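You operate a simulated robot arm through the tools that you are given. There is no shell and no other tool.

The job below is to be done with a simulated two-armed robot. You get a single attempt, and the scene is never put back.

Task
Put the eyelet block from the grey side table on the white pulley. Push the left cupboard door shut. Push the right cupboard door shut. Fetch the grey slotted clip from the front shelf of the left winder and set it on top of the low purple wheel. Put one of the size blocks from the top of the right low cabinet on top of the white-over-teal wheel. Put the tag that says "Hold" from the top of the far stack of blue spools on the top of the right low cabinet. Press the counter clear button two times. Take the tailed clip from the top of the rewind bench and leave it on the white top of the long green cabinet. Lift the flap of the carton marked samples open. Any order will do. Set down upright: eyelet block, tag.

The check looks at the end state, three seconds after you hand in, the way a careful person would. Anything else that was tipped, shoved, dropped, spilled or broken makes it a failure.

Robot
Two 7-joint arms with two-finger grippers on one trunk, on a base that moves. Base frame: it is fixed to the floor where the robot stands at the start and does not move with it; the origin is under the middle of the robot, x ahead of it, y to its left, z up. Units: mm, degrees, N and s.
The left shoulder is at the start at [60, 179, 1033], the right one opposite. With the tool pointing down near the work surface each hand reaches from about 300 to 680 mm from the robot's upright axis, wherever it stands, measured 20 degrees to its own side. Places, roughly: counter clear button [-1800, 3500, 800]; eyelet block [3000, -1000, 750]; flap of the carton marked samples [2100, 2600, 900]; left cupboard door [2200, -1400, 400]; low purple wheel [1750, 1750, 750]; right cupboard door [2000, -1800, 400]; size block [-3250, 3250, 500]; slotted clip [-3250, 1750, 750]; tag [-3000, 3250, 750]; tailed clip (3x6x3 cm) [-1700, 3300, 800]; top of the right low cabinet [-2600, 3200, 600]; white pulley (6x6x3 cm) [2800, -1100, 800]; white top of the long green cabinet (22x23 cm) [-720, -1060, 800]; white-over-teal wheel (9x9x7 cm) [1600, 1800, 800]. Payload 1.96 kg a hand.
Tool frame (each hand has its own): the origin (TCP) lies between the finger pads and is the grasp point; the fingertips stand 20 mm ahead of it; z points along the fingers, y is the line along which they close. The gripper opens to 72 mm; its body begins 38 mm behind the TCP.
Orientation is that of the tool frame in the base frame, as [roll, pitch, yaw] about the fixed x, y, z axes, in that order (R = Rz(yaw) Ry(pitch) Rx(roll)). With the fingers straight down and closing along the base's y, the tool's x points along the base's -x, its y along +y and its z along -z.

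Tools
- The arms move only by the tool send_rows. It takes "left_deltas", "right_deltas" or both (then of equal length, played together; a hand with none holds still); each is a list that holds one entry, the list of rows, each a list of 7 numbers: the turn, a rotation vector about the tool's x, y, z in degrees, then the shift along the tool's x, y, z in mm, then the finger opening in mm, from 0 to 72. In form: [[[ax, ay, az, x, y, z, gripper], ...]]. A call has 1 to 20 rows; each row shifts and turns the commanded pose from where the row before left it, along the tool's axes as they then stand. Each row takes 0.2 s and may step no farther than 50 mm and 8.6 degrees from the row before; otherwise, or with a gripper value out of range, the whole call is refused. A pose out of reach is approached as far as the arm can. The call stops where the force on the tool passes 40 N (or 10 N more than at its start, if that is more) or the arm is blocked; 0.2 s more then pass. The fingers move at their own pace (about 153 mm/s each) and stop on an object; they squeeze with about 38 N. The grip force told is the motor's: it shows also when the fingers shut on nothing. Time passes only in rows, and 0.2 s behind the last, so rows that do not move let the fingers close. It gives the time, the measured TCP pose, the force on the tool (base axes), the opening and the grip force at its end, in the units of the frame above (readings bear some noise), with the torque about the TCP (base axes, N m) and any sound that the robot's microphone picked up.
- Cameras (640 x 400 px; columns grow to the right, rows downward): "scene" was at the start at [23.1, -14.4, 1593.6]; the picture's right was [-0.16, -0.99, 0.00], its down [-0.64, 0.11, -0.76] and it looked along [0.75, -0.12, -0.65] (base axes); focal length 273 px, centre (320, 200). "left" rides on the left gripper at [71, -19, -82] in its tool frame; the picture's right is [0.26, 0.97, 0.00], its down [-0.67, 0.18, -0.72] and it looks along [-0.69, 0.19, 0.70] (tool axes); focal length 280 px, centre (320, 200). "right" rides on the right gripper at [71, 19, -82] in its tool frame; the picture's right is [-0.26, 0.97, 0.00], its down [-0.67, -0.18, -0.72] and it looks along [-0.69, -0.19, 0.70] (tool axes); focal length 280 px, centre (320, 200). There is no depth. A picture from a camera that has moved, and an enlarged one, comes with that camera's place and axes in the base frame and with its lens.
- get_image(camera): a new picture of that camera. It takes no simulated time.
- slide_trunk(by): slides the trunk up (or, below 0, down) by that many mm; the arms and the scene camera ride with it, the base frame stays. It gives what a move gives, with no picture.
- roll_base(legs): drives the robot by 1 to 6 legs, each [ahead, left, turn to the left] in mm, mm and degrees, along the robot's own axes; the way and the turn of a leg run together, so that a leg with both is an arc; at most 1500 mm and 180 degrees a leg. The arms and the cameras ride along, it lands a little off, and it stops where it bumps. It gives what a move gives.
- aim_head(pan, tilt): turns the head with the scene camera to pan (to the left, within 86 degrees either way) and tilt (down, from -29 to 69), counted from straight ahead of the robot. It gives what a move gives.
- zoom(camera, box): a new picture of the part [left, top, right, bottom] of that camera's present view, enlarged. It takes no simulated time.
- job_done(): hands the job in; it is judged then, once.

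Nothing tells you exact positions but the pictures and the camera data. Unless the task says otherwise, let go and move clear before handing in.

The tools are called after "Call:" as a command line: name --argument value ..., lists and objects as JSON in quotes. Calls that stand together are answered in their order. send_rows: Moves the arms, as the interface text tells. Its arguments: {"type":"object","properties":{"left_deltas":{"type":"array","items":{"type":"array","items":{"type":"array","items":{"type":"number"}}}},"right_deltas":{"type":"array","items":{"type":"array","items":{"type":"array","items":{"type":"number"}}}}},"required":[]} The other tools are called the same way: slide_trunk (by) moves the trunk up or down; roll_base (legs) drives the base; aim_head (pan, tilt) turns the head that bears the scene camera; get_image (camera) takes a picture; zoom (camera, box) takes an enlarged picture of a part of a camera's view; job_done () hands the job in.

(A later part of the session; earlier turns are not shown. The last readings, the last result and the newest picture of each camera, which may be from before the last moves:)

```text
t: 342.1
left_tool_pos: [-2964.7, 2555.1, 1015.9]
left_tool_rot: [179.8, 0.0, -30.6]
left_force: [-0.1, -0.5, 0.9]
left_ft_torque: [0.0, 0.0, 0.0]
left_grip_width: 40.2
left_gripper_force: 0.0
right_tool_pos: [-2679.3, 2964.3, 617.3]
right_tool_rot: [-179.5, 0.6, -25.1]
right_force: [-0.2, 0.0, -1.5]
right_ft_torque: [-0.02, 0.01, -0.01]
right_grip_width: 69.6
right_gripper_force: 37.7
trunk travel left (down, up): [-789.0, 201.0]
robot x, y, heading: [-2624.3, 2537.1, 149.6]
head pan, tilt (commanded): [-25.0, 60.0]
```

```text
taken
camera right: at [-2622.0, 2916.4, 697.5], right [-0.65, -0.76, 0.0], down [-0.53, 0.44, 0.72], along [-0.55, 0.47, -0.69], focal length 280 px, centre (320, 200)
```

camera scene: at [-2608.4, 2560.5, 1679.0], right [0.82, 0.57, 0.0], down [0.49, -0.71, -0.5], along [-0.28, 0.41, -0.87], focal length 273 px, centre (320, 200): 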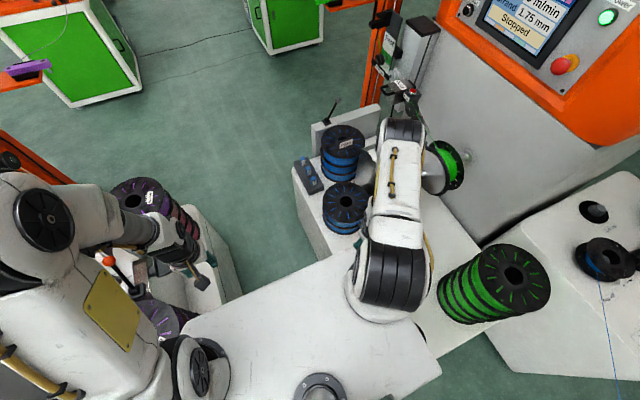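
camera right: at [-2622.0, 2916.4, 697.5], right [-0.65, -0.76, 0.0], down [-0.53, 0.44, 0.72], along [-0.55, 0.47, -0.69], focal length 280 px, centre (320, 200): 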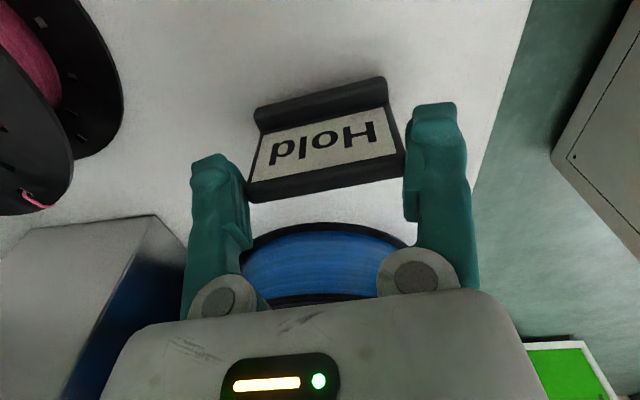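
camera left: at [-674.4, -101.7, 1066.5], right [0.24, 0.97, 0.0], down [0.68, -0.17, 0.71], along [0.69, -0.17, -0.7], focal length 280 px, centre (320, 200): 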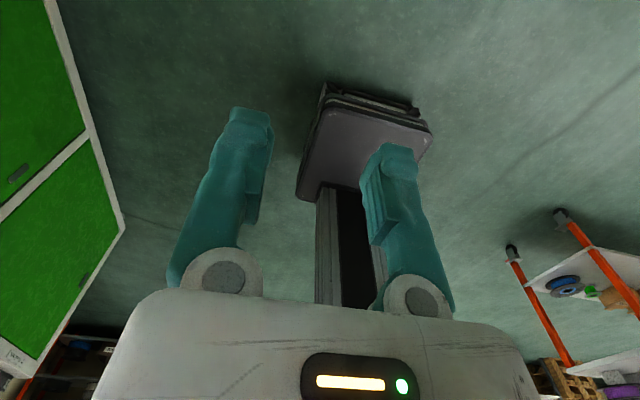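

Call:
send_rows --right_deltas '[[[0, 0, 0, 0, 0, 3, 45], [0, 0, 0, 0, 0, 3, 45], [0, 0, 0, 0, 0, 3, 45], [0, 0, 0, 0, 0, 0, 45]]]'

Call:
send_rows --right_deltas '[[[0, 0, 0, 0, 0, 3, 45], [0, 0, 0, 0, 0, 3, 45], [0, 0, 0, 0, 0, 3, 45], [0, 0, 0, 0, 0, 0, 45]]]'

Call:
get_image --camera "right"

```text
t: 343.1
left_tool_pos: [-2965.3, 2555.9, 1015.2]
left_tool_rot: [179.8, -0.1, -30.7]
left_force: [0.7, 0.6, 0.6]
left_ft_torque: [0.01, -0.04, -0.04]
left_grip_width: 40.0
left_gripper_force: 0.0
right_tool_pos: [-2678.7, 2965.7, 609.7]
right_tool_rot: [-179.5, 0.6, -25.1]
right_force: [0.4, 0.1, 7.9]
right_ft_torque: [0.23, -0.08, -0.01]
right_grip_width: 69.8
right_gripper_force: 37.6
trunk travel left (down, up): [-789.0, 201.0]
robot x, y, heading: [-2623.6, 2539.2, 149.6]
head pan, tilt (commanded): [-25.0, 60.0]
```

```text
t: 343.6
left_tool_pos: [-2963.2, 2552.5, 1015.1]
left_tool_rot: [179.9, 0.2, -30.7]
left_force: [-0.2, 0.7, 1.0]
left_ft_torque: [-0.01, 0.04, 0.0]
left_grip_width: 40.0
left_gripper_force: 0.1
right_tool_pos: [-2678.4, 2965.5, 609.3]
right_tool_rot: [-179.3, 0.8, -25.0]
right_force: [1.5, -8.6, 43.9]
right_ft_torque: [0.05, -0.06, -0.04]
right_grip_width: 69.8
right_gripper_force: 38.3
trunk travel left (down, up): [-789.0, 201.0]
robot x, y, heading: [-2622.9, 2537.8, 149.6]
head pan, tilt (commanded): [-25.0, 60.0]
stopped in row 2 (right hand): the force on the tool passed its limit at 48 N (the readings are from after the stop); the commanded pose is now the measured one
```

```text
taken
camera right: at [-2621.9, 2916.4, 688.6], right [-0.65, -0.76, -0.01], down [-0.53, 0.44, 0.73], along [-0.55, 0.47, -0.69], focal length 280 px, centre (320, 200)
```

right: 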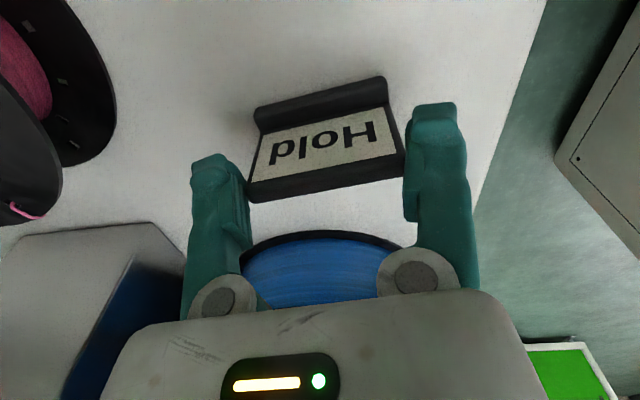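

Contact: the tag stands on the cabinet top. I'll ease the pressure, open fully and rise straight up.

Call:
send_rows --right_deltas '[[[0, 0, 0, 0, 0, -3, 45], [0, 0, 0, 0, 0, 0, 45]]]'

Call:
send_rows --right_deltas '[[[0, 0, 0, 0, 0, 0, 71], [0, 0, 0, 0, 0, 0, 72], [0, 0, 0, 0, 0, 0, 72], [0, 0, 0, 0, 0, 0, 72]]]'

Call:
zoom --camera "right" --box '[170, 40, 490, 240]'

```text
t: 344.2
left_tool_pos: [-2964.0, 2555.1, 1014.6]
left_tool_rot: [179.8, 0.0, -30.6]
left_force: [0.2, 0.0, 0.7]
left_ft_torque: [-0.03, 0.0, -0.02]
left_grip_width: 40.0
left_gripper_force: 0.2
right_tool_pos: [-2678.3, 2965.6, 609.8]
right_tool_rot: [-179.4, 0.7, -25.1]
right_force: [1.4, -2.2, 9.1]
right_ft_torque: [0.11, -0.13, -0.1]
right_grip_width: 69.6
right_gripper_force: 37.8
trunk travel left (down, up): [-789.0, 201.0]
robot x, y, heading: [-2617.9, 2537.8, 149.7]
head pan, tilt (commanded): [-25.0, 60.0]
```

```text
t: 345.2
left_tool_pos: [-2964.1, 2555.0, 1014.9]
left_tool_rot: [179.8, 0.0, -30.7]
left_force: [0.3, 0.5, -0.6]
left_ft_torque: [0.01, -0.01, 0.01]
left_grip_width: 39.9
left_gripper_force: 0.1
right_tool_pos: [-2678.8, 2967.2, 610.2]
right_tool_rot: [-179.5, 0.6, -25.1]
right_force: [0.4, -0.8, 0.0]
right_ft_torque: [0.01, 0.02, 0.0]
right_grip_width: 72.1
right_gripper_force: 0.1
trunk travel left (down, up): [-789.0, 201.0]
robot x, y, heading: [-2621.7, 2537.5, 149.6]
head pan, tilt (commanded): [-25.0, 60.0]
```

```text
2.00 times, centred on (330, 140) of right
camera zoom: at [-2622.4, 2918.3, 689.0], right [-0.65, -0.76, -0.01], down [-0.53, 0.44, 0.73], along [-0.55, 0.47, -0.69], focal length 561 px, centre (300, 320)
```

zoom: 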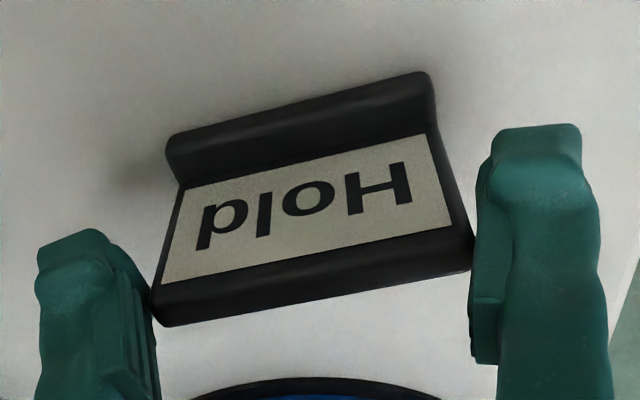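

Call:
send_rows --right_deltas '[[[0, 0, 0, 0, 0, -2, 72], [0, 0, 0, 0, 0, -2, 72], [0, 0, 0, 0, 0, -3, 72], [0, 0, 0, 0, 0, 0, 72]]]'

Call:
zoom --camera "right" --box '[170, 40, 490, 240]'

```text
t: 346.2
left_tool_pos: [-2964.3, 2554.8, 1014.7]
left_tool_rot: [179.8, 0.0, -30.7]
left_force: [0.1, -0.2, 0.1]
left_ft_torque: [-0.01, -0.02, -0.02]
left_grip_width: 39.9
left_gripper_force: 0.1
right_tool_pos: [-2679.4, 2967.3, 615.8]
right_tool_rot: [-179.5, 0.7, -25.1]
right_force: [-0.1, -1.1, 0.5]
right_ft_torque: [0.04, 0.0, 0.0]
right_grip_width: 71.9
right_gripper_force: 0.1
trunk travel left (down, up): [-789.0, 201.0]
robot x, y, heading: [-2622.9, 2533.7, 149.6]
head pan, tilt (commanded): [-25.0, 60.0]
```

```text
2.00 times, centred on (330, 140) of right
camera zoom: at [-2622.3, 2918.2, 695.9], right [-0.65, -0.76, -0.01], down [-0.53, 0.44, 0.73], along [-0.55, 0.47, -0.69], focal length 561 px, centre (300, 320)
```

zoom: 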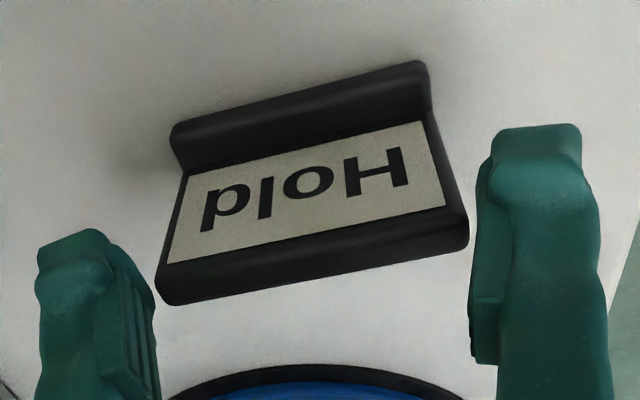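

The tag stands free on the cabinet top. Rising clear.

Call:
send_rows --right_deltas '[[[0, 0, 0, 0, 0, -5, 72], [0, 0, 0, 0, 0, -15, 72], [0, 0, 0, 0, 0, -40, 72], [0, 0, 0, 0, 0, -40, 72], [0, 0, 0, 0, 0, -40, 72], [0, 0, 0, 0, 0, 0, 60]]]'

Call:
get_image --camera "right"

Call:
get_image --camera "scene"

```text
t: 347.6
left_tool_pos: [-2964.5, 2556.6, 1014.9]
left_tool_rot: [179.7, -0.1, -30.7]
left_force: [-0.4, 0.4, 0.0]
left_ft_torque: [-0.01, -0.01, -0.01]
left_grip_width: 40.1
left_gripper_force: 0.0
right_tool_pos: [-2677.6, 2965.7, 756.8]
right_tool_rot: [-179.5, 0.6, -25.1]
right_force: [-0.8, 0.2, 0.1]
right_ft_torque: [0.01, -0.03, 0.0]
right_grip_width: 59.9
right_gripper_force: 0.1
trunk travel left (down, up): [-789.0, 201.0]
robot x, y, heading: [-2623.4, 2537.7, 149.7]
head pan, tilt (commanded): [-25.0, 60.0]
```

```text
taken
camera right: at [-2621.1, 2916.1, 837.0], right [-0.65, -0.76, -0.01], down [-0.53, 0.44, 0.72], along [-0.55, 0.47, -0.69], focal length 280 px, centre (320, 200)
```

right: 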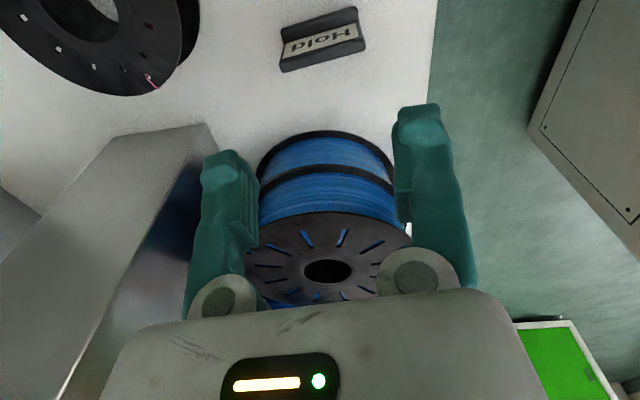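

```text
taken
camera scene: at [-2608.5, 2561.0, 1678.9], right [0.82, 0.57, 0.0], down [0.49, -0.71, -0.5], along [-0.28, 0.41, -0.87], focal length 273 px, centre (320, 200)
```

scene: 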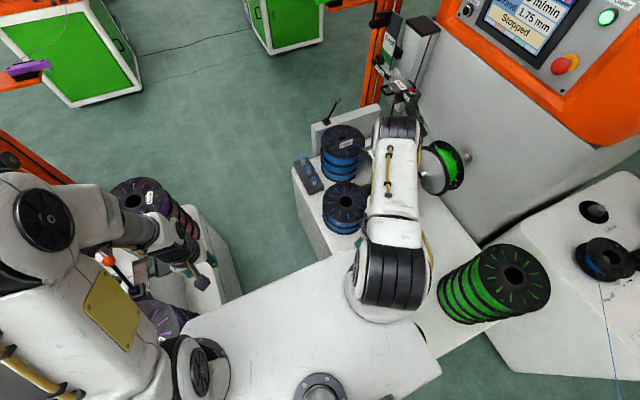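

The tag is upright on the cabinet top. Next I'll raise up and drive forward again to the rack of size blocks.

Call:
slide_trunk --by 160

Call:
roll_base --legs '[[400, 0, 0]]'

Call:
send_rows --right_deltas '[[[0, 0, 5, 30, 25, 0, 60], [0, 0, 0, 30, 25, 0, 60], [0, 0, 0, 0, 0, 0, 60]]]'

Call:
get_image --camera "right"

Call:
get_image --camera "scene"

```text
t: 349.4
left_tool_pos: [-2965.8, 2556.6, 1175.3]
left_tool_rot: [179.7, 0.0, -30.7]
left_force: [-0.2, 0.4, -0.1]
left_ft_torque: [0.0, 0.01, 0.01]
left_grip_width: 40.0
left_gripper_force: 0.1
right_tool_pos: [-2676.7, 2964.4, 916.5]
right_tool_rot: [-179.5, 0.7, -25.1]
right_force: [-0.2, 0.2, -0.2]
right_ft_torque: [0.0, 0.0, 0.0]
right_grip_width: 60.0
right_gripper_force: 0.0
trunk travel left (down, up): [-949.0, 41.0]
robot x, y, heading: [-2618.3, 2534.9, 149.6]
head pan, tilt (commanded): [-25.0, 60.0]
```

```text
t: 351.9
left_tool_pos: [-3304.8, 2755.5, 1174.8]
left_tool_rot: [179.8, 0.0, -30.6]
left_force: [-0.6, 0.3, -0.7]
left_ft_torque: [0.02, -0.03, 0.0]
left_grip_width: 40.0
left_gripper_force: 0.0
right_tool_pos: [-3019.3, 3164.1, 917.2]
right_tool_rot: [-179.6, 0.8, -25.0]
right_force: [1.1, -0.3, 0.8]
right_ft_torque: [0.02, -0.04, 0.03]
right_grip_width: 60.0
right_gripper_force: 0.0
trunk travel left (down, up): [-949.0, 41.0]
robot x, y, heading: [-2961.8, 2736.9, 149.6]
head pan, tilt (commanded): [-25.0, 60.0]
```

```text
t: 352.7
left_tool_pos: [-3306.4, 2755.4, 1174.9]
left_tool_rot: [179.8, -0.1, -30.6]
left_force: [0.4, 0.3, 0.4]
left_ft_torque: [0.01, 0.0, 0.0]
left_grip_width: 40.1
left_gripper_force: 0.0
right_tool_pos: [-2988.7, 3093.2, 915.6]
right_tool_rot: [-179.6, 0.6, -30.2]
right_force: [0.4, -0.3, 0.8]
right_ft_torque: [-0.02, 0.0, -0.01]
right_grip_width: 59.7
right_gripper_force: 0.0
trunk travel left (down, up): [-949.0, 41.0]
robot x, y, heading: [-2960.0, 2738.1, 149.7]
head pan, tilt (commanded): [-25.0, 60.0]
```

```text
taken
camera right: at [-2937.5, 3040.0, 995.1], right [-0.71, -0.7, 0.0], down [-0.49, 0.49, 0.73], along [-0.51, 0.52, -0.69], focal length 280 px, centre (320, 200)
```

right: 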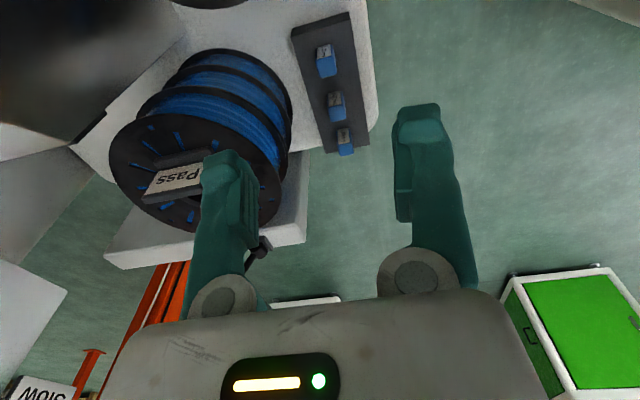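

```text
taken
camera scene: at [-2950.6, 2762.3, 1838.9], right [0.82, 0.57, 0.0], down [0.49, -0.71, -0.5], along [-0.28, 0.41, -0.87], focal length 273 px, centre (320, 200)
```

scene: 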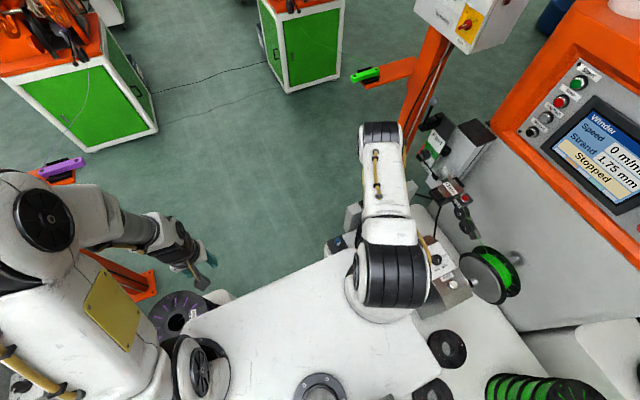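

Call:
zoom --camera "right" --box '[280, 10, 400, 160]'

```text
2.67 times, centred on (340, 85) of right
camera zoom: at [-2937.5, 3040.0, 995.1], right [-0.71, -0.7, 0.0], down [-0.49, 0.49, 0.73], along [-0.51, 0.52, -0.69], focal length 748 px, centre (267, 507)
```

zoom: 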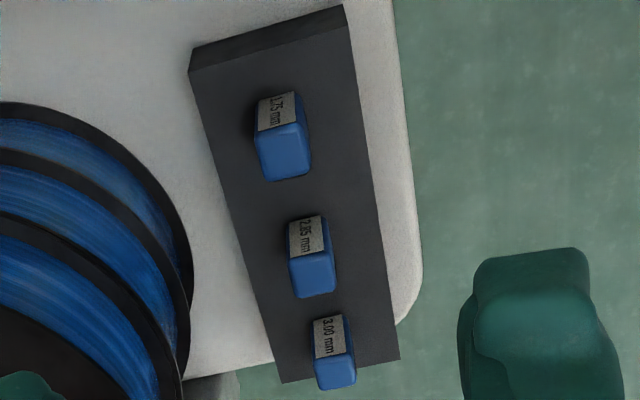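

The three blocks (1.75, 2.85, 3.00 mm) stand in the rack. I'll take the middle one, at about [-3092,3167], top z≈635: moving above it first.

Call:
send_rows --right_deltas '[[[0, 0, 0.4, -42.2, -3.8, 0, 56], [0, 0, 0, -42.2, -3.8, 0, 56], [0, 0, 0, -42.2, -3.8, 0, 56], [0, 0, 0, 0, 0, 0, 56]]]'

Call:
slide_trunk --by -150

Call:
get_image --camera "right"

Call:
zoom --camera "right" --box '[220, 0, 420, 125]'

```text
t: 353.7
left_tool_pos: [-3306.2, 2754.4, 1174.6]
left_tool_rot: [179.7, 0.0, -30.6]
left_force: [0.3, 0.2, -0.1]
left_ft_torque: [0.01, -0.02, -0.02]
left_grip_width: 40.0
left_gripper_force: 0.0
right_tool_pos: [-3094.3, 3166.9, 917.8]
right_tool_rot: [-179.5, 0.8, -30.4]
right_force: [-0.5, 0.5, -0.1]
right_ft_torque: [0.0, -0.05, 0.0]
right_grip_width: 55.9
right_gripper_force: 0.0
trunk travel left (down, up): [-949.0, 41.0]
robot x, y, heading: [-2962.5, 2740.0, 149.6]
head pan, tilt (commanded): [-25.0, 60.0]
```

```text
t: 355.4
left_tool_pos: [-3304.4, 2756.3, 1025.0]
left_tool_rot: [179.8, 0.0, -30.6]
left_force: [0.1, -0.6, -0.1]
left_ft_torque: [-0.02, -0.01, -0.02]
left_grip_width: 39.8
left_gripper_force: 0.1
right_tool_pos: [-3093.5, 3166.2, 766.1]
right_tool_rot: [-179.5, 0.7, -30.4]
right_force: [1.3, 1.0, 0.0]
right_ft_torque: [0.0, -0.02, 0.03]
right_grip_width: 56.0
right_gripper_force: 0.0
trunk travel left (down, up): [-799.0, 191.0]
robot x, y, heading: [-2961.6, 2737.8, 149.8]
head pan, tilt (commanded): [-25.0, 60.0]
```

```text
taken
camera right: at [-3041.6, 3113.5, 847.3], right [-0.71, -0.7, 0.0], down [-0.48, 0.49, 0.73], along [-0.51, 0.52, -0.69], focal length 280 px, centre (320, 200)
```

right: 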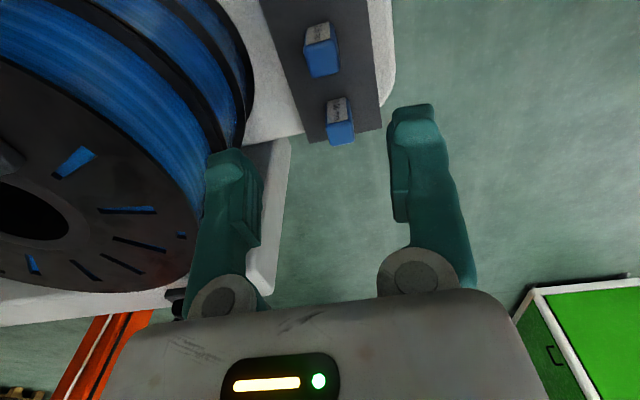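

```text
3.20 times, centred on (320, 62) of right
camera zoom: at [-3041.6, 3113.5, 847.3], right [-0.71, -0.7, 0.0], down [-0.48, 0.49, 0.73], along [-0.51, 0.52, -0.69], focal length 897 px, centre (320, 640)
```

zoom: 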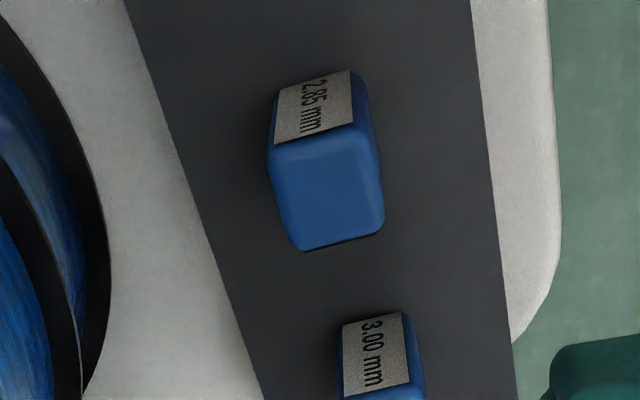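

The block top is at [-3099,3172,620]. I'll fine-align and lower over it.

Call:
send_rows --right_deltas '[[[0, 0, 0, -7.5, -2.3, 0, 56], [0, 0, 0, 0, 0, 40, 56], [0, 0, 0, 0, 0, 40, 56], [0, 0, 0, 0, 0, 25, 56], [0, 0, 0, 0, 0, 0, 56]]]'

Call:
zoom --camera "right" --box '[170, 0, 490, 200]'

```text
t: 356.6
left_tool_pos: [-3305.5, 2754.3, 1025.4]
left_tool_rot: [179.8, -0.1, -30.6]
left_force: [0.6, -0.6, 1.1]
left_ft_torque: [0.0, 0.02, 0.0]
left_grip_width: 40.1
left_gripper_force: 0.1
right_tool_pos: [-3099.3, 3176.0, 661.0]
right_tool_rot: [-179.6, 0.7, -30.5]
right_force: [-0.8, -0.1, -0.1]
right_ft_torque: [0.02, 0.0, 0.01]
right_grip_width: 56.0
right_gripper_force: 0.0
trunk travel left (down, up): [-799.0, 191.0]
robot x, y, heading: [-2965.7, 2739.4, 149.5]
head pan, tilt (commanded): [-25.0, 60.0]
```

```text
2.00 times, centred on (330, 100) of right
camera zoom: at [-3047.1, 3120.8, 741.8], right [-0.71, -0.7, 0.0], down [-0.48, 0.49, 0.73], along [-0.51, 0.52, -0.69], focal length 561 px, centre (300, 400)
```

zoom: 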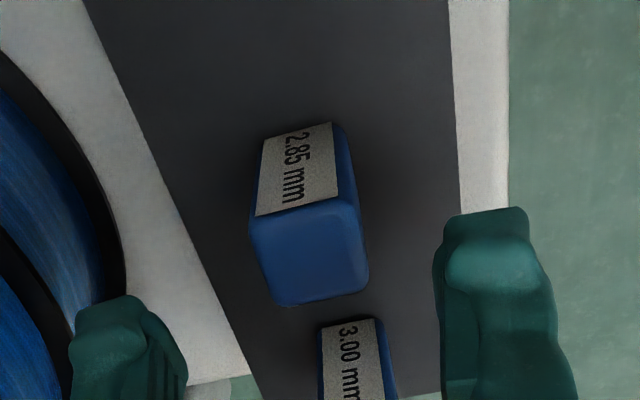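

Call:
send_rows --right_deltas '[[[0, 0, 0, -0.8, 4.3, 0, 56], [0, 0, 0, 0, 0, 20, 56], [0, 0, 0, 0, 0, 15, 56], [0, 0, 0, 0, 0, 10, 56], [0, 0, 0, 0, 0, 8, 56], [0, 0, 0, 0, 0, 0, 56]]]'

Call:
zoom --camera "right" --box '[170, 0, 490, 200]'

```text
t: 358.1
left_tool_pos: [-3305.4, 2756.0, 1024.1]
left_tool_rot: [179.9, 0.0, -30.6]
left_force: [0.5, 0.2, 0.2]
left_ft_torque: [0.05, -0.02, -0.05]
left_grip_width: 40.0
left_gripper_force: 0.1
right_tool_pos: [-3106.9, 3177.7, 611.8]
right_tool_rot: [-179.3, 1.3, -30.5]
right_force: [0.5, 0.1, 0.1]
right_ft_torque: [0.01, 0.01, -0.01]
right_grip_width: 55.9
right_gripper_force: 0.0
trunk travel left (down, up): [-799.0, 191.0]
robot x, y, heading: [-2964.1, 2735.1, 149.6]
head pan, tilt (commanded): [-25.0, 60.0]
```

```text
2.00 times, centred on (330, 100) of right
camera zoom: at [-3054.3, 3123.1, 691.7], right [-0.72, -0.7, -0.01], down [-0.48, 0.48, 0.73], along [-0.51, 0.53, -0.68], focal length 561 px, centre (300, 400)
```

zoom: 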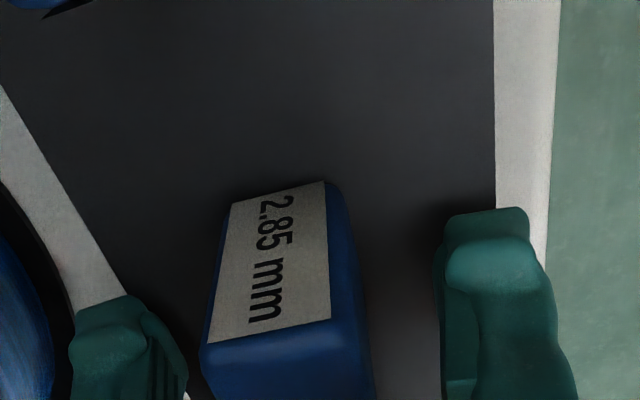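

The arm is near its lower limit, so I'll raise the hand a little and lower the trunk instead.

Call:
send_rows --right_deltas '[[[0, 0, 0, 0, 0, -30, 56], [0, 0, 0, 0, 0, -40, 56], [0, 0, 0, 0, 0, -40, 56], [0, 0, 0, 0, 0, 0, 56]]]'

Call:
slide_trunk --by -80

Call:
zoom --camera "right" --box '[170, 0, 490, 200]'

```text
t: 359.1
left_tool_pos: [-3306.1, 2755.7, 1024.7]
left_tool_rot: [179.8, -0.1, -30.7]
left_force: [-0.3, 0.3, 0.6]
left_ft_torque: [-0.01, 0.01, 0.02]
left_grip_width: 40.2
left_gripper_force: 0.0
right_tool_pos: [-3101.7, 3170.5, 720.5]
right_tool_rot: [-179.6, 0.7, -30.5]
right_force: [-0.2, -1.1, 0.1]
right_ft_torque: [-0.05, -0.01, -0.02]
right_grip_width: 56.0
right_gripper_force: 0.2
trunk travel left (down, up): [-799.0, 191.0]
robot x, y, heading: [-2966.1, 2738.4, 149.6]
head pan, tilt (commanded): [-25.0, 60.0]
```

```text
t: 360.2
left_tool_pos: [-3306.2, 2755.1, 943.9]
left_tool_rot: [179.9, 0.0, -30.7]
left_force: [-0.8, 0.5, -0.1]
left_ft_torque: [-0.01, 0.02, 0.0]
left_grip_width: 40.2
left_gripper_force: 0.1
right_tool_pos: [-3100.6, 3170.4, 640.1]
right_tool_rot: [-179.5, 0.8, -30.4]
right_force: [0.1, 0.3, 0.1]
right_ft_torque: [-0.02, 0.02, 0.02]
right_grip_width: 56.1
right_gripper_force: 0.0
trunk travel left (down, up): [-719.0, 271.0]
robot x, y, heading: [-2964.0, 2738.2, 149.7]
head pan, tilt (commanded): [-25.0, 60.0]
```

```text
2.00 times, centred on (330, 100) of right
camera zoom: at [-3049.6, 3116.8, 719.7], right [-0.71, -0.7, 0.0], down [-0.48, 0.49, 0.73], along [-0.51, 0.52, -0.69], focal length 561 px, centre (300, 400)
```

zoom: 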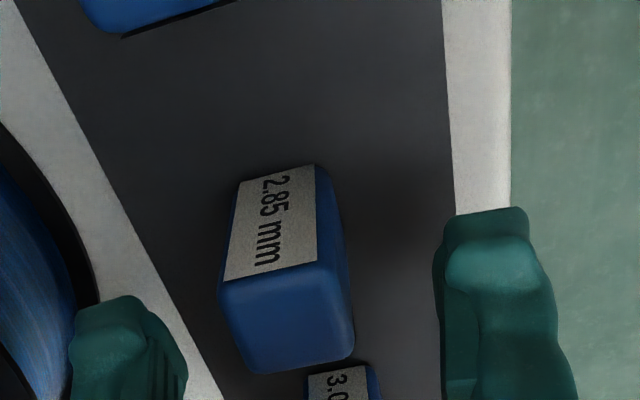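

Call:
send_rows --right_deltas '[[[0, 0, 0, -2.6, -2.4, 0, 56], [0, 0, 0, 0, 0, 12, 56], [0, 0, 0, 0, 0, 12, 56], [0, 0, 0, 0, 0, 8, 56], [0, 0, 0, 0, 0, 5, 56], [0, 0, 0, 0, 0, 0, 56]]]'

Call:
zoom --camera "right" --box '[170, 50, 490, 250]'

```text
t: 361.4
left_tool_pos: [-3305.0, 2753.7, 946.1]
left_tool_rot: [179.8, -0.1, -30.7]
left_force: [-0.6, 0.1, 0.0]
left_ft_torque: [0.01, -0.02, 0.01]
left_grip_width: 40.0
left_gripper_force: 0.0
right_tool_pos: [-3102.8, 3175.4, 609.1]
right_tool_rot: [-179.3, 0.9, -30.4]
right_force: [8.1, -2.9, 39.4]
right_ft_torque: [-1.33, 0.54, 0.23]
right_grip_width: 59.3
right_gripper_force: 2.3
trunk travel left (down, up): [-719.0, 271.0]
robot x, y, heading: [-2960.3, 2734.6, 149.5]
head pan, tilt (commanded): [-25.0, 60.0]
stopped in row 5 (right hand): the force on the tool passed its limit at 44 N (the readings are from after the stop); the commanded pose is now the measured one
```

```text
2.00 times, centred on (330, 150) of right
camera zoom: at [-3050.4, 3121.6, 688.6], right [-0.71, -0.7, -0.01], down [-0.48, 0.49, 0.73], along [-0.51, 0.52, -0.69], focal length 561 px, centre (300, 300)
```

zoom: 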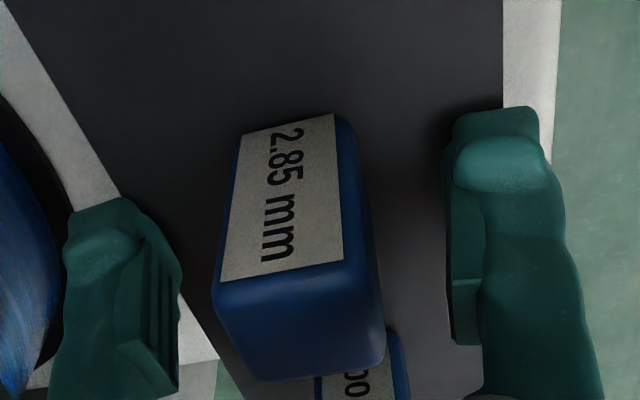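

The fingertip met the rack's top (z≈589). Raise slightly and close on the block.

Call:
send_rows --right_deltas '[[[0, 0, 0, 0, 0, -5, 56], [0, 0, 0, 0, 0, 0, 56]]]'

Call:
send_rows --right_deltas '[[[0, 0, 0, 0, 0, 0, 45], [0, 0, 0, 0, 0, 0, 30], [0, 0, 0, 0, 0, 0, 15], [0, 0, 0, 0, 0, 0, 10], [0, 0, 0, 0, 0, 0, 10]]]'

Call:
zoom --camera "right" --box '[170, 50, 490, 250]'

```text
t: 361.9
left_tool_pos: [-3305.1, 2755.8, 944.5]
left_tool_rot: [179.8, 0.0, -30.6]
left_force: [-0.1, -0.4, 0.1]
left_ft_torque: [-0.01, 0.01, 0.01]
left_grip_width: 40.2
left_gripper_force: 0.0
right_tool_pos: [-3103.7, 3176.3, 612.4]
right_tool_rot: [-179.4, 0.9, -30.4]
right_force: [0.1, 0.2, 0.0]
right_ft_torque: [0.03, 0.0, 0.0]
right_grip_width: 56.0
right_gripper_force: 0.0
trunk travel left (down, up): [-719.0, 271.0]
robot x, y, heading: [-2965.1, 2738.3, 149.7]
head pan, tilt (commanded): [-25.0, 60.0]
```

```text
t: 363.1
left_tool_pos: [-3305.4, 2756.6, 945.4]
left_tool_rot: [179.8, 0.0, -30.7]
left_force: [-0.3, -1.1, -0.2]
left_ft_torque: [0.01, 0.01, -0.02]
left_grip_width: 40.0
left_gripper_force: 0.0
right_tool_pos: [-3102.9, 3176.6, 611.8]
right_tool_rot: [-179.4, 0.7, -30.3]
right_force: [0.2, -1.2, 0.1]
right_ft_torque: [-0.04, -0.01, -0.02]
right_grip_width: 22.7
right_gripper_force: 37.6
trunk travel left (down, up): [-719.0, 271.0]
robot x, y, heading: [-2966.0, 2733.1, 149.6]
head pan, tilt (commanded): [-25.0, 60.0]
```

```text
2.00 times, centred on (330, 150) of right
camera zoom: at [-3051.3, 3122.1, 691.3], right [-0.71, -0.7, -0.01], down [-0.48, 0.49, 0.73], along [-0.51, 0.52, -0.69], focal length 561 px, centre (300, 300)
```

zoom: 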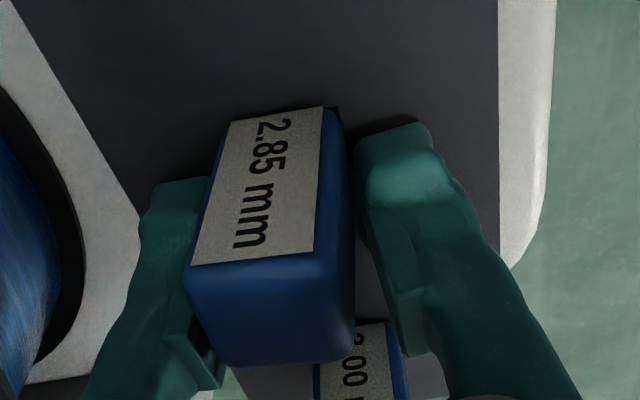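

Call:
send_rows --right_deltas '[[[0, 0, 0, 0, 0, -6, 10], [0, 0, 0, 0, 0, -8, 10], [0, 0, 0, 0, 0, -8, 10], [0, 0, 0, 0, 0, 0, 10]]]'

Call:
zoom --camera "right" --box '[170, 50, 490, 250]'

```text
t: 364.1
left_tool_pos: [-3305.4, 2755.4, 945.3]
left_tool_rot: [179.8, -0.1, -30.7]
left_force: [-0.5, 0.4, -0.1]
left_ft_torque: [0.02, 0.0, -0.01]
left_grip_width: 39.9
left_gripper_force: 0.1
right_tool_pos: [-3102.8, 3175.3, 634.3]
right_tool_rot: [-179.4, 0.9, -30.5]
right_force: [0.0, 0.0, 0.1]
right_ft_torque: [-0.01, -0.03, -0.02]
right_grip_width: 22.4
right_gripper_force: 37.8
trunk travel left (down, up): [-719.0, 271.0]
robot x, y, heading: [-2963.9, 2736.3, 149.7]
head pan, tilt (commanded): [-25.0, 60.0]
```

```text
2.00 times, centred on (330, 150) of right
camera zoom: at [-3051.4, 3121.6, 713.4], right [-0.71, -0.7, -0.01], down [-0.48, 0.49, 0.73], along [-0.51, 0.52, -0.69], focal length 561 px, centre (300, 300)
```

zoom: 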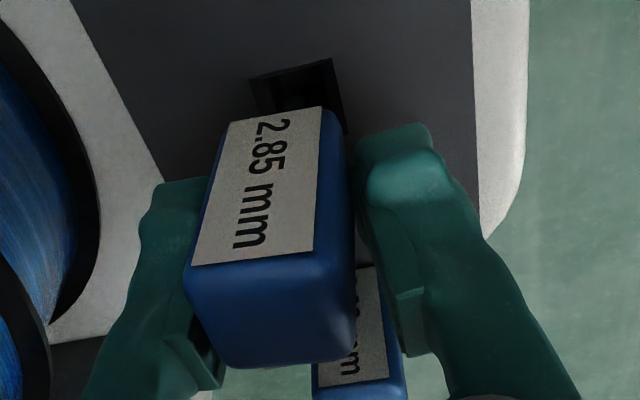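

The block is coming out of its pocket. Lifting further with the trunk.

Call:
slide_trunk --by 230

Call:
get_image --camera "right"

Call:
get_image --camera "scene"

```text
t: 366.6
left_tool_pos: [-3305.7, 2756.5, 1174.6]
left_tool_rot: [180.0, 0.0, -30.7]
left_force: [0.1, 0.3, 1.0]
left_ft_torque: [0.0, 0.05, 0.02]
left_grip_width: 39.9
left_gripper_force: 0.0
right_tool_pos: [-3102.3, 3176.6, 864.3]
right_tool_rot: [-179.4, 0.8, -30.4]
right_force: [0.7, 0.8, 0.3]
right_ft_torque: [0.05, 0.0, 0.0]
right_grip_width: 22.5
right_gripper_force: 37.6
trunk travel left (down, up): [-949.0, 41.0]
robot x, y, heading: [-2964.2, 2737.4, 149.6]
head pan, tilt (commanded): [-25.0, 60.0]
```

```text
taken
camera right: at [-3051.4, 3121.6, 943.3], right [-0.71, -0.7, -0.01], down [-0.48, 0.49, 0.73], along [-0.51, 0.52, -0.69], focal length 280 px, centre (320, 200)
```

right: 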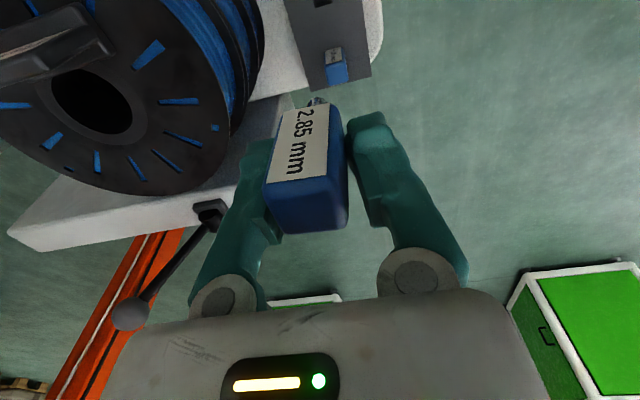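

```text
taken
camera scene: at [-2949.9, 2761.1, 1838.9], right [0.82, 0.57, 0.0], down [0.49, -0.71, -0.5], along [-0.28, 0.41, -0.87], focal length 273 px, centre (320, 200)
```

scene: 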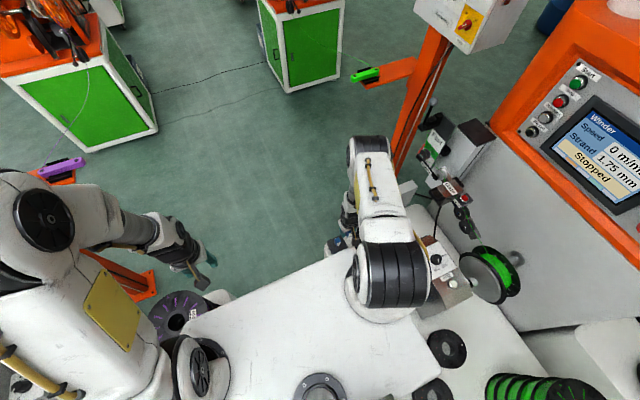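

Call:
zoom --camera "right" --box '[250, 80, 370, 240]'

```text
2.50 times, centred on (310, 160) of right
camera zoom: at [-3051.4, 3121.6, 943.3], right [-0.71, -0.7, -0.01], down [-0.48, 0.49, 0.73], along [-0.51, 0.52, -0.69], focal length 701 px, centre (345, 300)
```

zoom: 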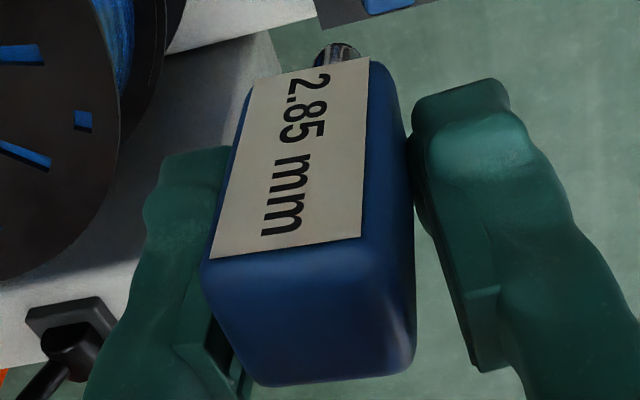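

The size block has a metal pin below; I'll decide how to set it down when I see the wheel. Now I'll tuck the hand in, back out of the gap, and go for the slotted clip.

Call:
send_rows --right_deltas '[[[0, 0, 0, 0, 35, -10, 10], [0, 0, 0, 0, 35, -10, 10], [0, 0, 0, 0, 35, -10, 10], [0, 0, 0, 0, 0, 0, 10]]]'

Call:
roll_base --legs '[[-480, 0, 0], [-500, 0, 0]]'

Call:
aim_head --pan -5 --tilt 40

Call:
get_image --camera "scene"

Call:
get_image --camera "right"

```text
t: 367.6
left_tool_pos: [-3305.2, 2756.5, 1174.8]
left_tool_rot: [179.8, 0.0, -30.7]
left_force: [0.1, -0.4, 0.8]
left_ft_torque: [0.0, 0.01, 0.0]
left_grip_width: 40.1
left_gripper_force: 0.0
right_tool_pos: [-3156.4, 3084.0, 892.0]
right_tool_rot: [-179.5, 0.8, -30.6]
right_force: [-0.8, 0.4, 0.0]
right_ft_torque: [-0.03, 0.01, 0.01]
right_grip_width: 22.5
right_gripper_force: 38.4
trunk travel left (down, up): [-949.0, 41.0]
robot x, y, heading: [-2963.6, 2738.1, 149.4]
head pan, tilt (commanded): [-25.0, 60.0]
```

```text
t: 373.0
left_tool_pos: [-2460.2, 2256.3, 1175.1]
left_tool_rot: [179.8, -0.1, -31.0]
left_force: [-0.3, 0.2, 0.1]
left_ft_torque: [0.01, -0.01, 0.01]
left_grip_width: 40.0
left_gripper_force: 0.0
right_tool_pos: [-2305.9, 2583.1, 892.1]
right_tool_rot: [-179.4, 0.7, -30.7]
right_force: [0.0, -0.2, 0.0]
right_ft_torque: [0.01, -0.02, 0.0]
right_grip_width: 22.5
right_gripper_force: 38.1
trunk travel left (down, up): [-949.0, 41.0]
robot x, y, heading: [-2112.0, 2239.0, 149.2]
head pan, tilt (commanded): [-25.0, 60.0]
```

```text
t: 373.8
left_tool_pos: [-2458.3, 2255.5, 1175.2]
left_tool_rot: [179.8, 0.0, -31.0]
left_force: [-0.7, -0.5, -0.8]
left_ft_torque: [-0.01, -0.01, 0.0]
left_grip_width: 39.8
left_gripper_force: 0.0
right_tool_pos: [-2305.6, 2583.0, 892.6]
right_tool_rot: [-179.4, 0.8, -30.7]
right_force: [-0.5, 0.1, -1.0]
right_ft_torque: [0.01, 0.02, -0.02]
right_grip_width: 22.4
right_gripper_force: 38.3
trunk travel left (down, up): [-949.0, 41.0]
robot x, y, heading: [-2111.8, 2233.5, 149.5]
head pan, tilt (commanded): [-5.0, 40.0]
```

```text
taken
camera scene: at [-2132.8, 2253.3, 1865.6], right [0.58, 0.81, 0.0], down [0.52, -0.38, -0.77], along [-0.62, 0.45, -0.64], focal length 273 px, centre (320, 200)
```

scene: 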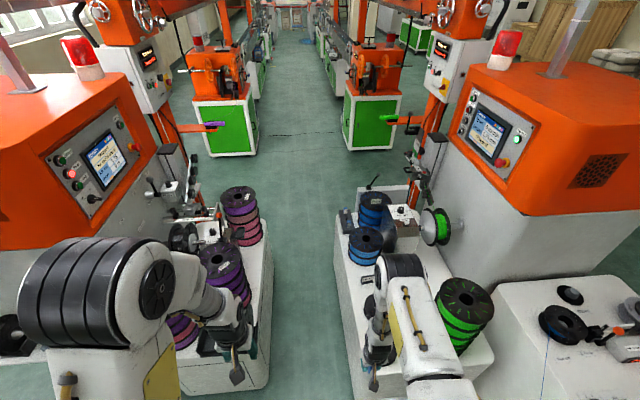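

```text
taken
camera right: at [-2255.0, 2529.0, 972.4], right [-0.72, -0.7, -0.01], down [-0.48, 0.49, 0.73], along [-0.5, 0.53, -0.69], focal length 280 px, centre (320, 200)
```

right: 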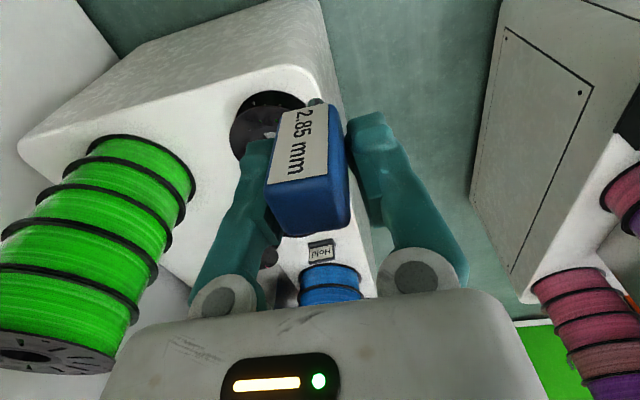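

Call:
zoom --camera "scene" --box '[325, 180, 445, 300]'

Call:
roll_base --legs '[[-150, 0, 0], [0, 850, 0]]'

Call:
aim_head --pan 10 --tilt 40

Call:
get_image --camera "scene"

```text
3.33 times, centred on (385, 240) of scene
camera zoom: at [-2132.8, 2253.3, 1865.6], right [0.58, 0.81, 0.0], down [0.52, -0.38, -0.77], along [-0.62, 0.45, -0.64], focal length 911 px, centre (103, 67)
```

zoom: 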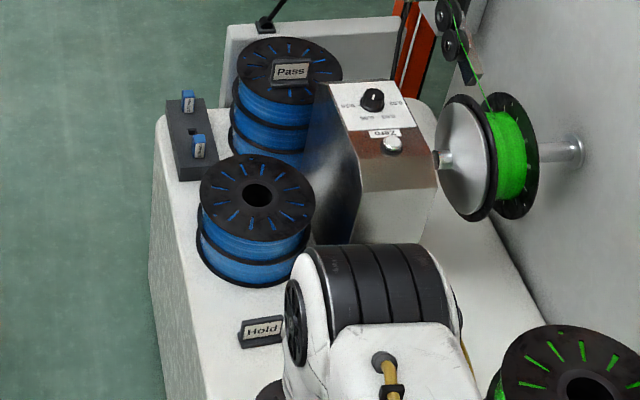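

```text
t: 379.3
left_tool_pos: [-2762.5, 1451.2, 1174.3]
left_tool_rot: [179.8, 0.0, -31.0]
left_force: [-0.5, 0.0, 0.2]
left_ft_torque: [0.03, 0.0, 0.02]
left_grip_width: 40.0
left_gripper_force: 0.0
right_tool_pos: [-2612.7, 1777.8, 891.8]
right_tool_rot: [-179.4, 0.9, -31.0]
right_force: [-0.3, -0.1, -0.4]
right_ft_torque: [0.0, 0.01, 0.01]
right_grip_width: 22.4
right_gripper_force: 38.2
trunk travel left (down, up): [-949.0, 41.0]
robot x, y, heading: [-2422.9, 1430.9, 149.0]
head pan, tilt (commanded): [-5.0, 40.0]
```

```text
t: 380.1
left_tool_pos: [-2764.6, 1449.6, 1175.5]
left_tool_rot: [179.8, 0.0, -31.1]
left_force: [0.0, 1.0, -0.9]
left_ft_torque: [0.01, 0.02, 0.01]
left_grip_width: 40.1
left_gripper_force: 0.0
right_tool_pos: [-2613.1, 1776.9, 892.9]
right_tool_rot: [-179.5, 0.9, -30.9]
right_force: [-0.4, 0.0, -1.3]
right_ft_torque: [0.02, 0.04, -0.01]
right_grip_width: 22.3
right_gripper_force: 38.6
trunk travel left (down, up): [-949.0, 41.0]
robot x, y, heading: [-2420.2, 1429.0, 149.0]
head pan, tilt (commanded): [10.0, 40.0]
```

```text
taken
camera scene: at [-2450.6, 1427.6, 1865.7], right [0.36, 0.93, 0.0], down [0.6, -0.23, -0.77], along [-0.72, 0.27, -0.64], focal length 273 px, centre (320, 200)
```

scene: 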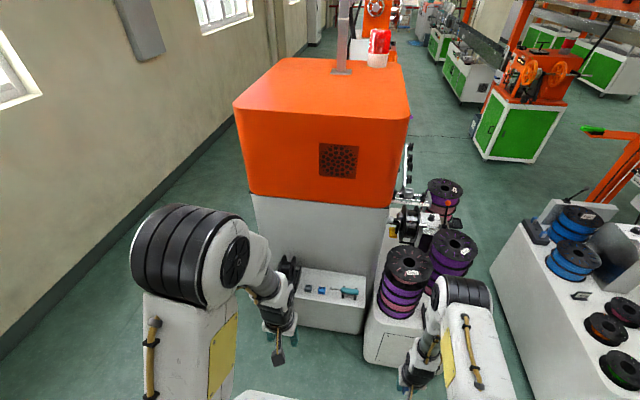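

The tag stands upright. The left winder's shelf is ahead; zooming on the clip.

Call:
zoom --camera "scene" --box '[260, 250, 380, 340]'

Call:
get_image --camera "left"

```text
4.44 times, centred on (320, 295) of scene
camera zoom: at [-2450.6, 1427.6, 1865.7], right [0.36, 0.93, 0.0], down [0.6, -0.23, -0.77], along [-0.72, 0.27, -0.64], focal length 1214 px, centre (320, -222)
```

zoom: 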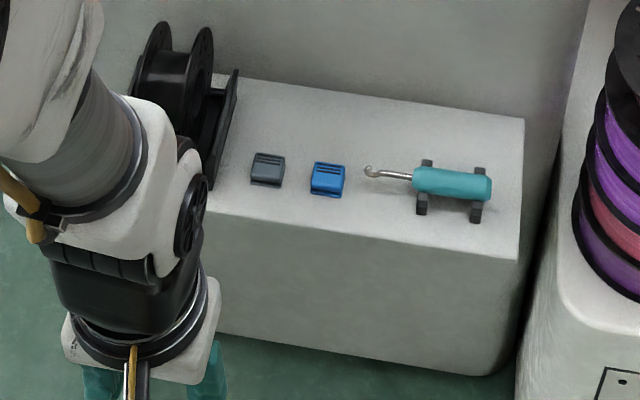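

```text
taken
camera left: at [-2693.8, 1430.1, 1256.5], right [-0.27, -0.96, 0.0], down [-0.67, 0.19, 0.72], along [-0.69, 0.19, -0.7], focal length 280 px, centre (320, 200)
```

left: 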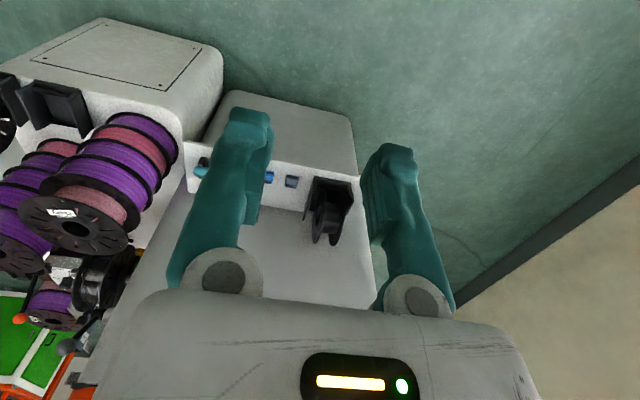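

The slotted clip is at about [-3158,1638], z≈697. I'll lift and pull in the right hand (with the block), then move 220 mm forward.

Call:
send_rows --right_deltas '[[[0, 0, 0, 20, 0, -40, 10], [0, 0, 0, 20, 0, -40, 10], [0, 0, 0, 20, 0, -40, 10], [0, 0, 0, 0, 0, -40, 10], [0, 0, 0, 0, 0, -40, 10], [0, 0, 0, 0, 0, -40, 10], [0, 0, 0, 0, 0, 0, 10]]]'

Call:
slide_trunk --by -200

Call:
roll_base --legs '[[210, 0, 0]]'

Call:
get_image --camera "left"

Call:
get_image --camera "scene"

```text
t: 381.7
left_tool_pos: [-2764.1, 1451.9, 1175.0]
left_tool_rot: [179.8, 0.0, -31.1]
left_force: [0.2, -0.1, 0.5]
left_ft_torque: [-0.01, 0.0, -0.01]
left_grip_width: 39.9
left_gripper_force: 0.0
right_tool_pos: [-2562.8, 1747.2, 1130.7]
right_tool_rot: [-179.4, 0.7, -30.9]
right_force: [-0.1, 0.4, -0.3]
right_ft_torque: [0.0, -0.01, -0.01]
right_grip_width: 22.2
right_gripper_force: 37.5
right hand out of reach, approached as far as the arm can: row 6
trunk travel left (down, up): [-949.0, 41.0]
robot x, y, heading: [-2419.7, 1428.7, 149.3]
head pan, tilt (commanded): [10.0, 40.0]
```

```text
t: 383.8
left_tool_pos: [-2764.7, 1450.1, 974.9]
left_tool_rot: [179.9, 0.1, -31.1]
left_force: [-0.8, -0.4, -0.4]
left_ft_torque: [0.0, 0.0, -0.01]
left_grip_width: 40.0
left_gripper_force: 0.2
right_tool_pos: [-2562.2, 1745.0, 930.8]
right_tool_rot: [-179.3, 0.9, -30.8]
right_force: [0.3, -1.5, -0.5]
right_ft_torque: [0.03, 0.01, 0.01]
right_grip_width: 22.4
right_gripper_force: 38.2
trunk travel left (down, up): [-749.0, 241.0]
robot x, y, heading: [-2418.0, 1428.7, 149.3]
head pan, tilt (commanded): [10.0, 40.0]
```

```text
t: 385.5
left_tool_pos: [-2942.1, 1556.8, 974.8]
left_tool_rot: [179.8, 0.0, -31.2]
left_force: [0.0, 0.5, -0.2]
left_ft_torque: [0.0, 0.0, -0.02]
left_grip_width: 40.0
left_gripper_force: 0.2
right_tool_pos: [-2740.3, 1851.5, 930.9]
right_tool_rot: [-179.5, 0.7, -31.0]
right_force: [0.5, 0.1, -1.0]
right_ft_torque: [-0.01, 0.0, 0.01]
right_grip_width: 22.2
right_gripper_force: 37.5
trunk travel left (down, up): [-749.0, 241.0]
robot x, y, heading: [-2599.9, 1536.8, 148.9]
head pan, tilt (commanded): [10.0, 40.0]
```

```text
taken
camera left: at [-2871.8, 1537.2, 1056.6], right [-0.28, -0.96, 0.0], down [-0.67, 0.19, 0.72], along [-0.69, 0.19, -0.7], focal length 280 px, centre (320, 200)
```

left: 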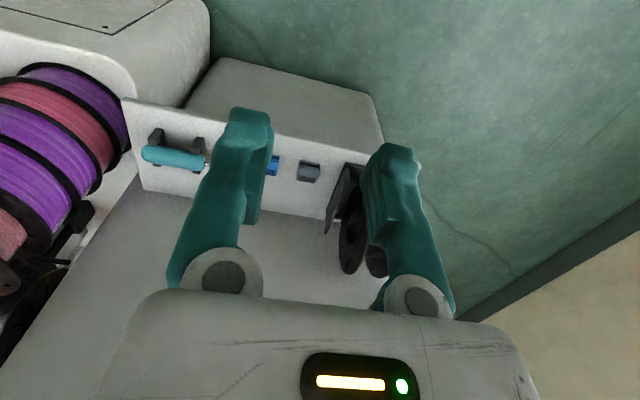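

```text
taken
camera scene: at [-2628.5, 1534.5, 1665.7], right [0.36, 0.93, 0.0], down [0.6, -0.23, -0.77], along [-0.72, 0.27, -0.64], focal length 273 px, centre (320, 200)
```

scene: 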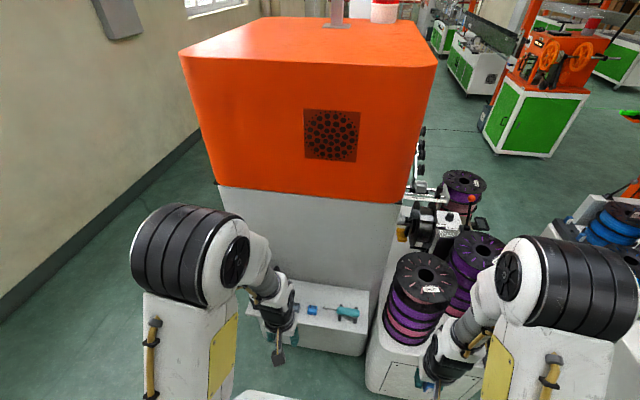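

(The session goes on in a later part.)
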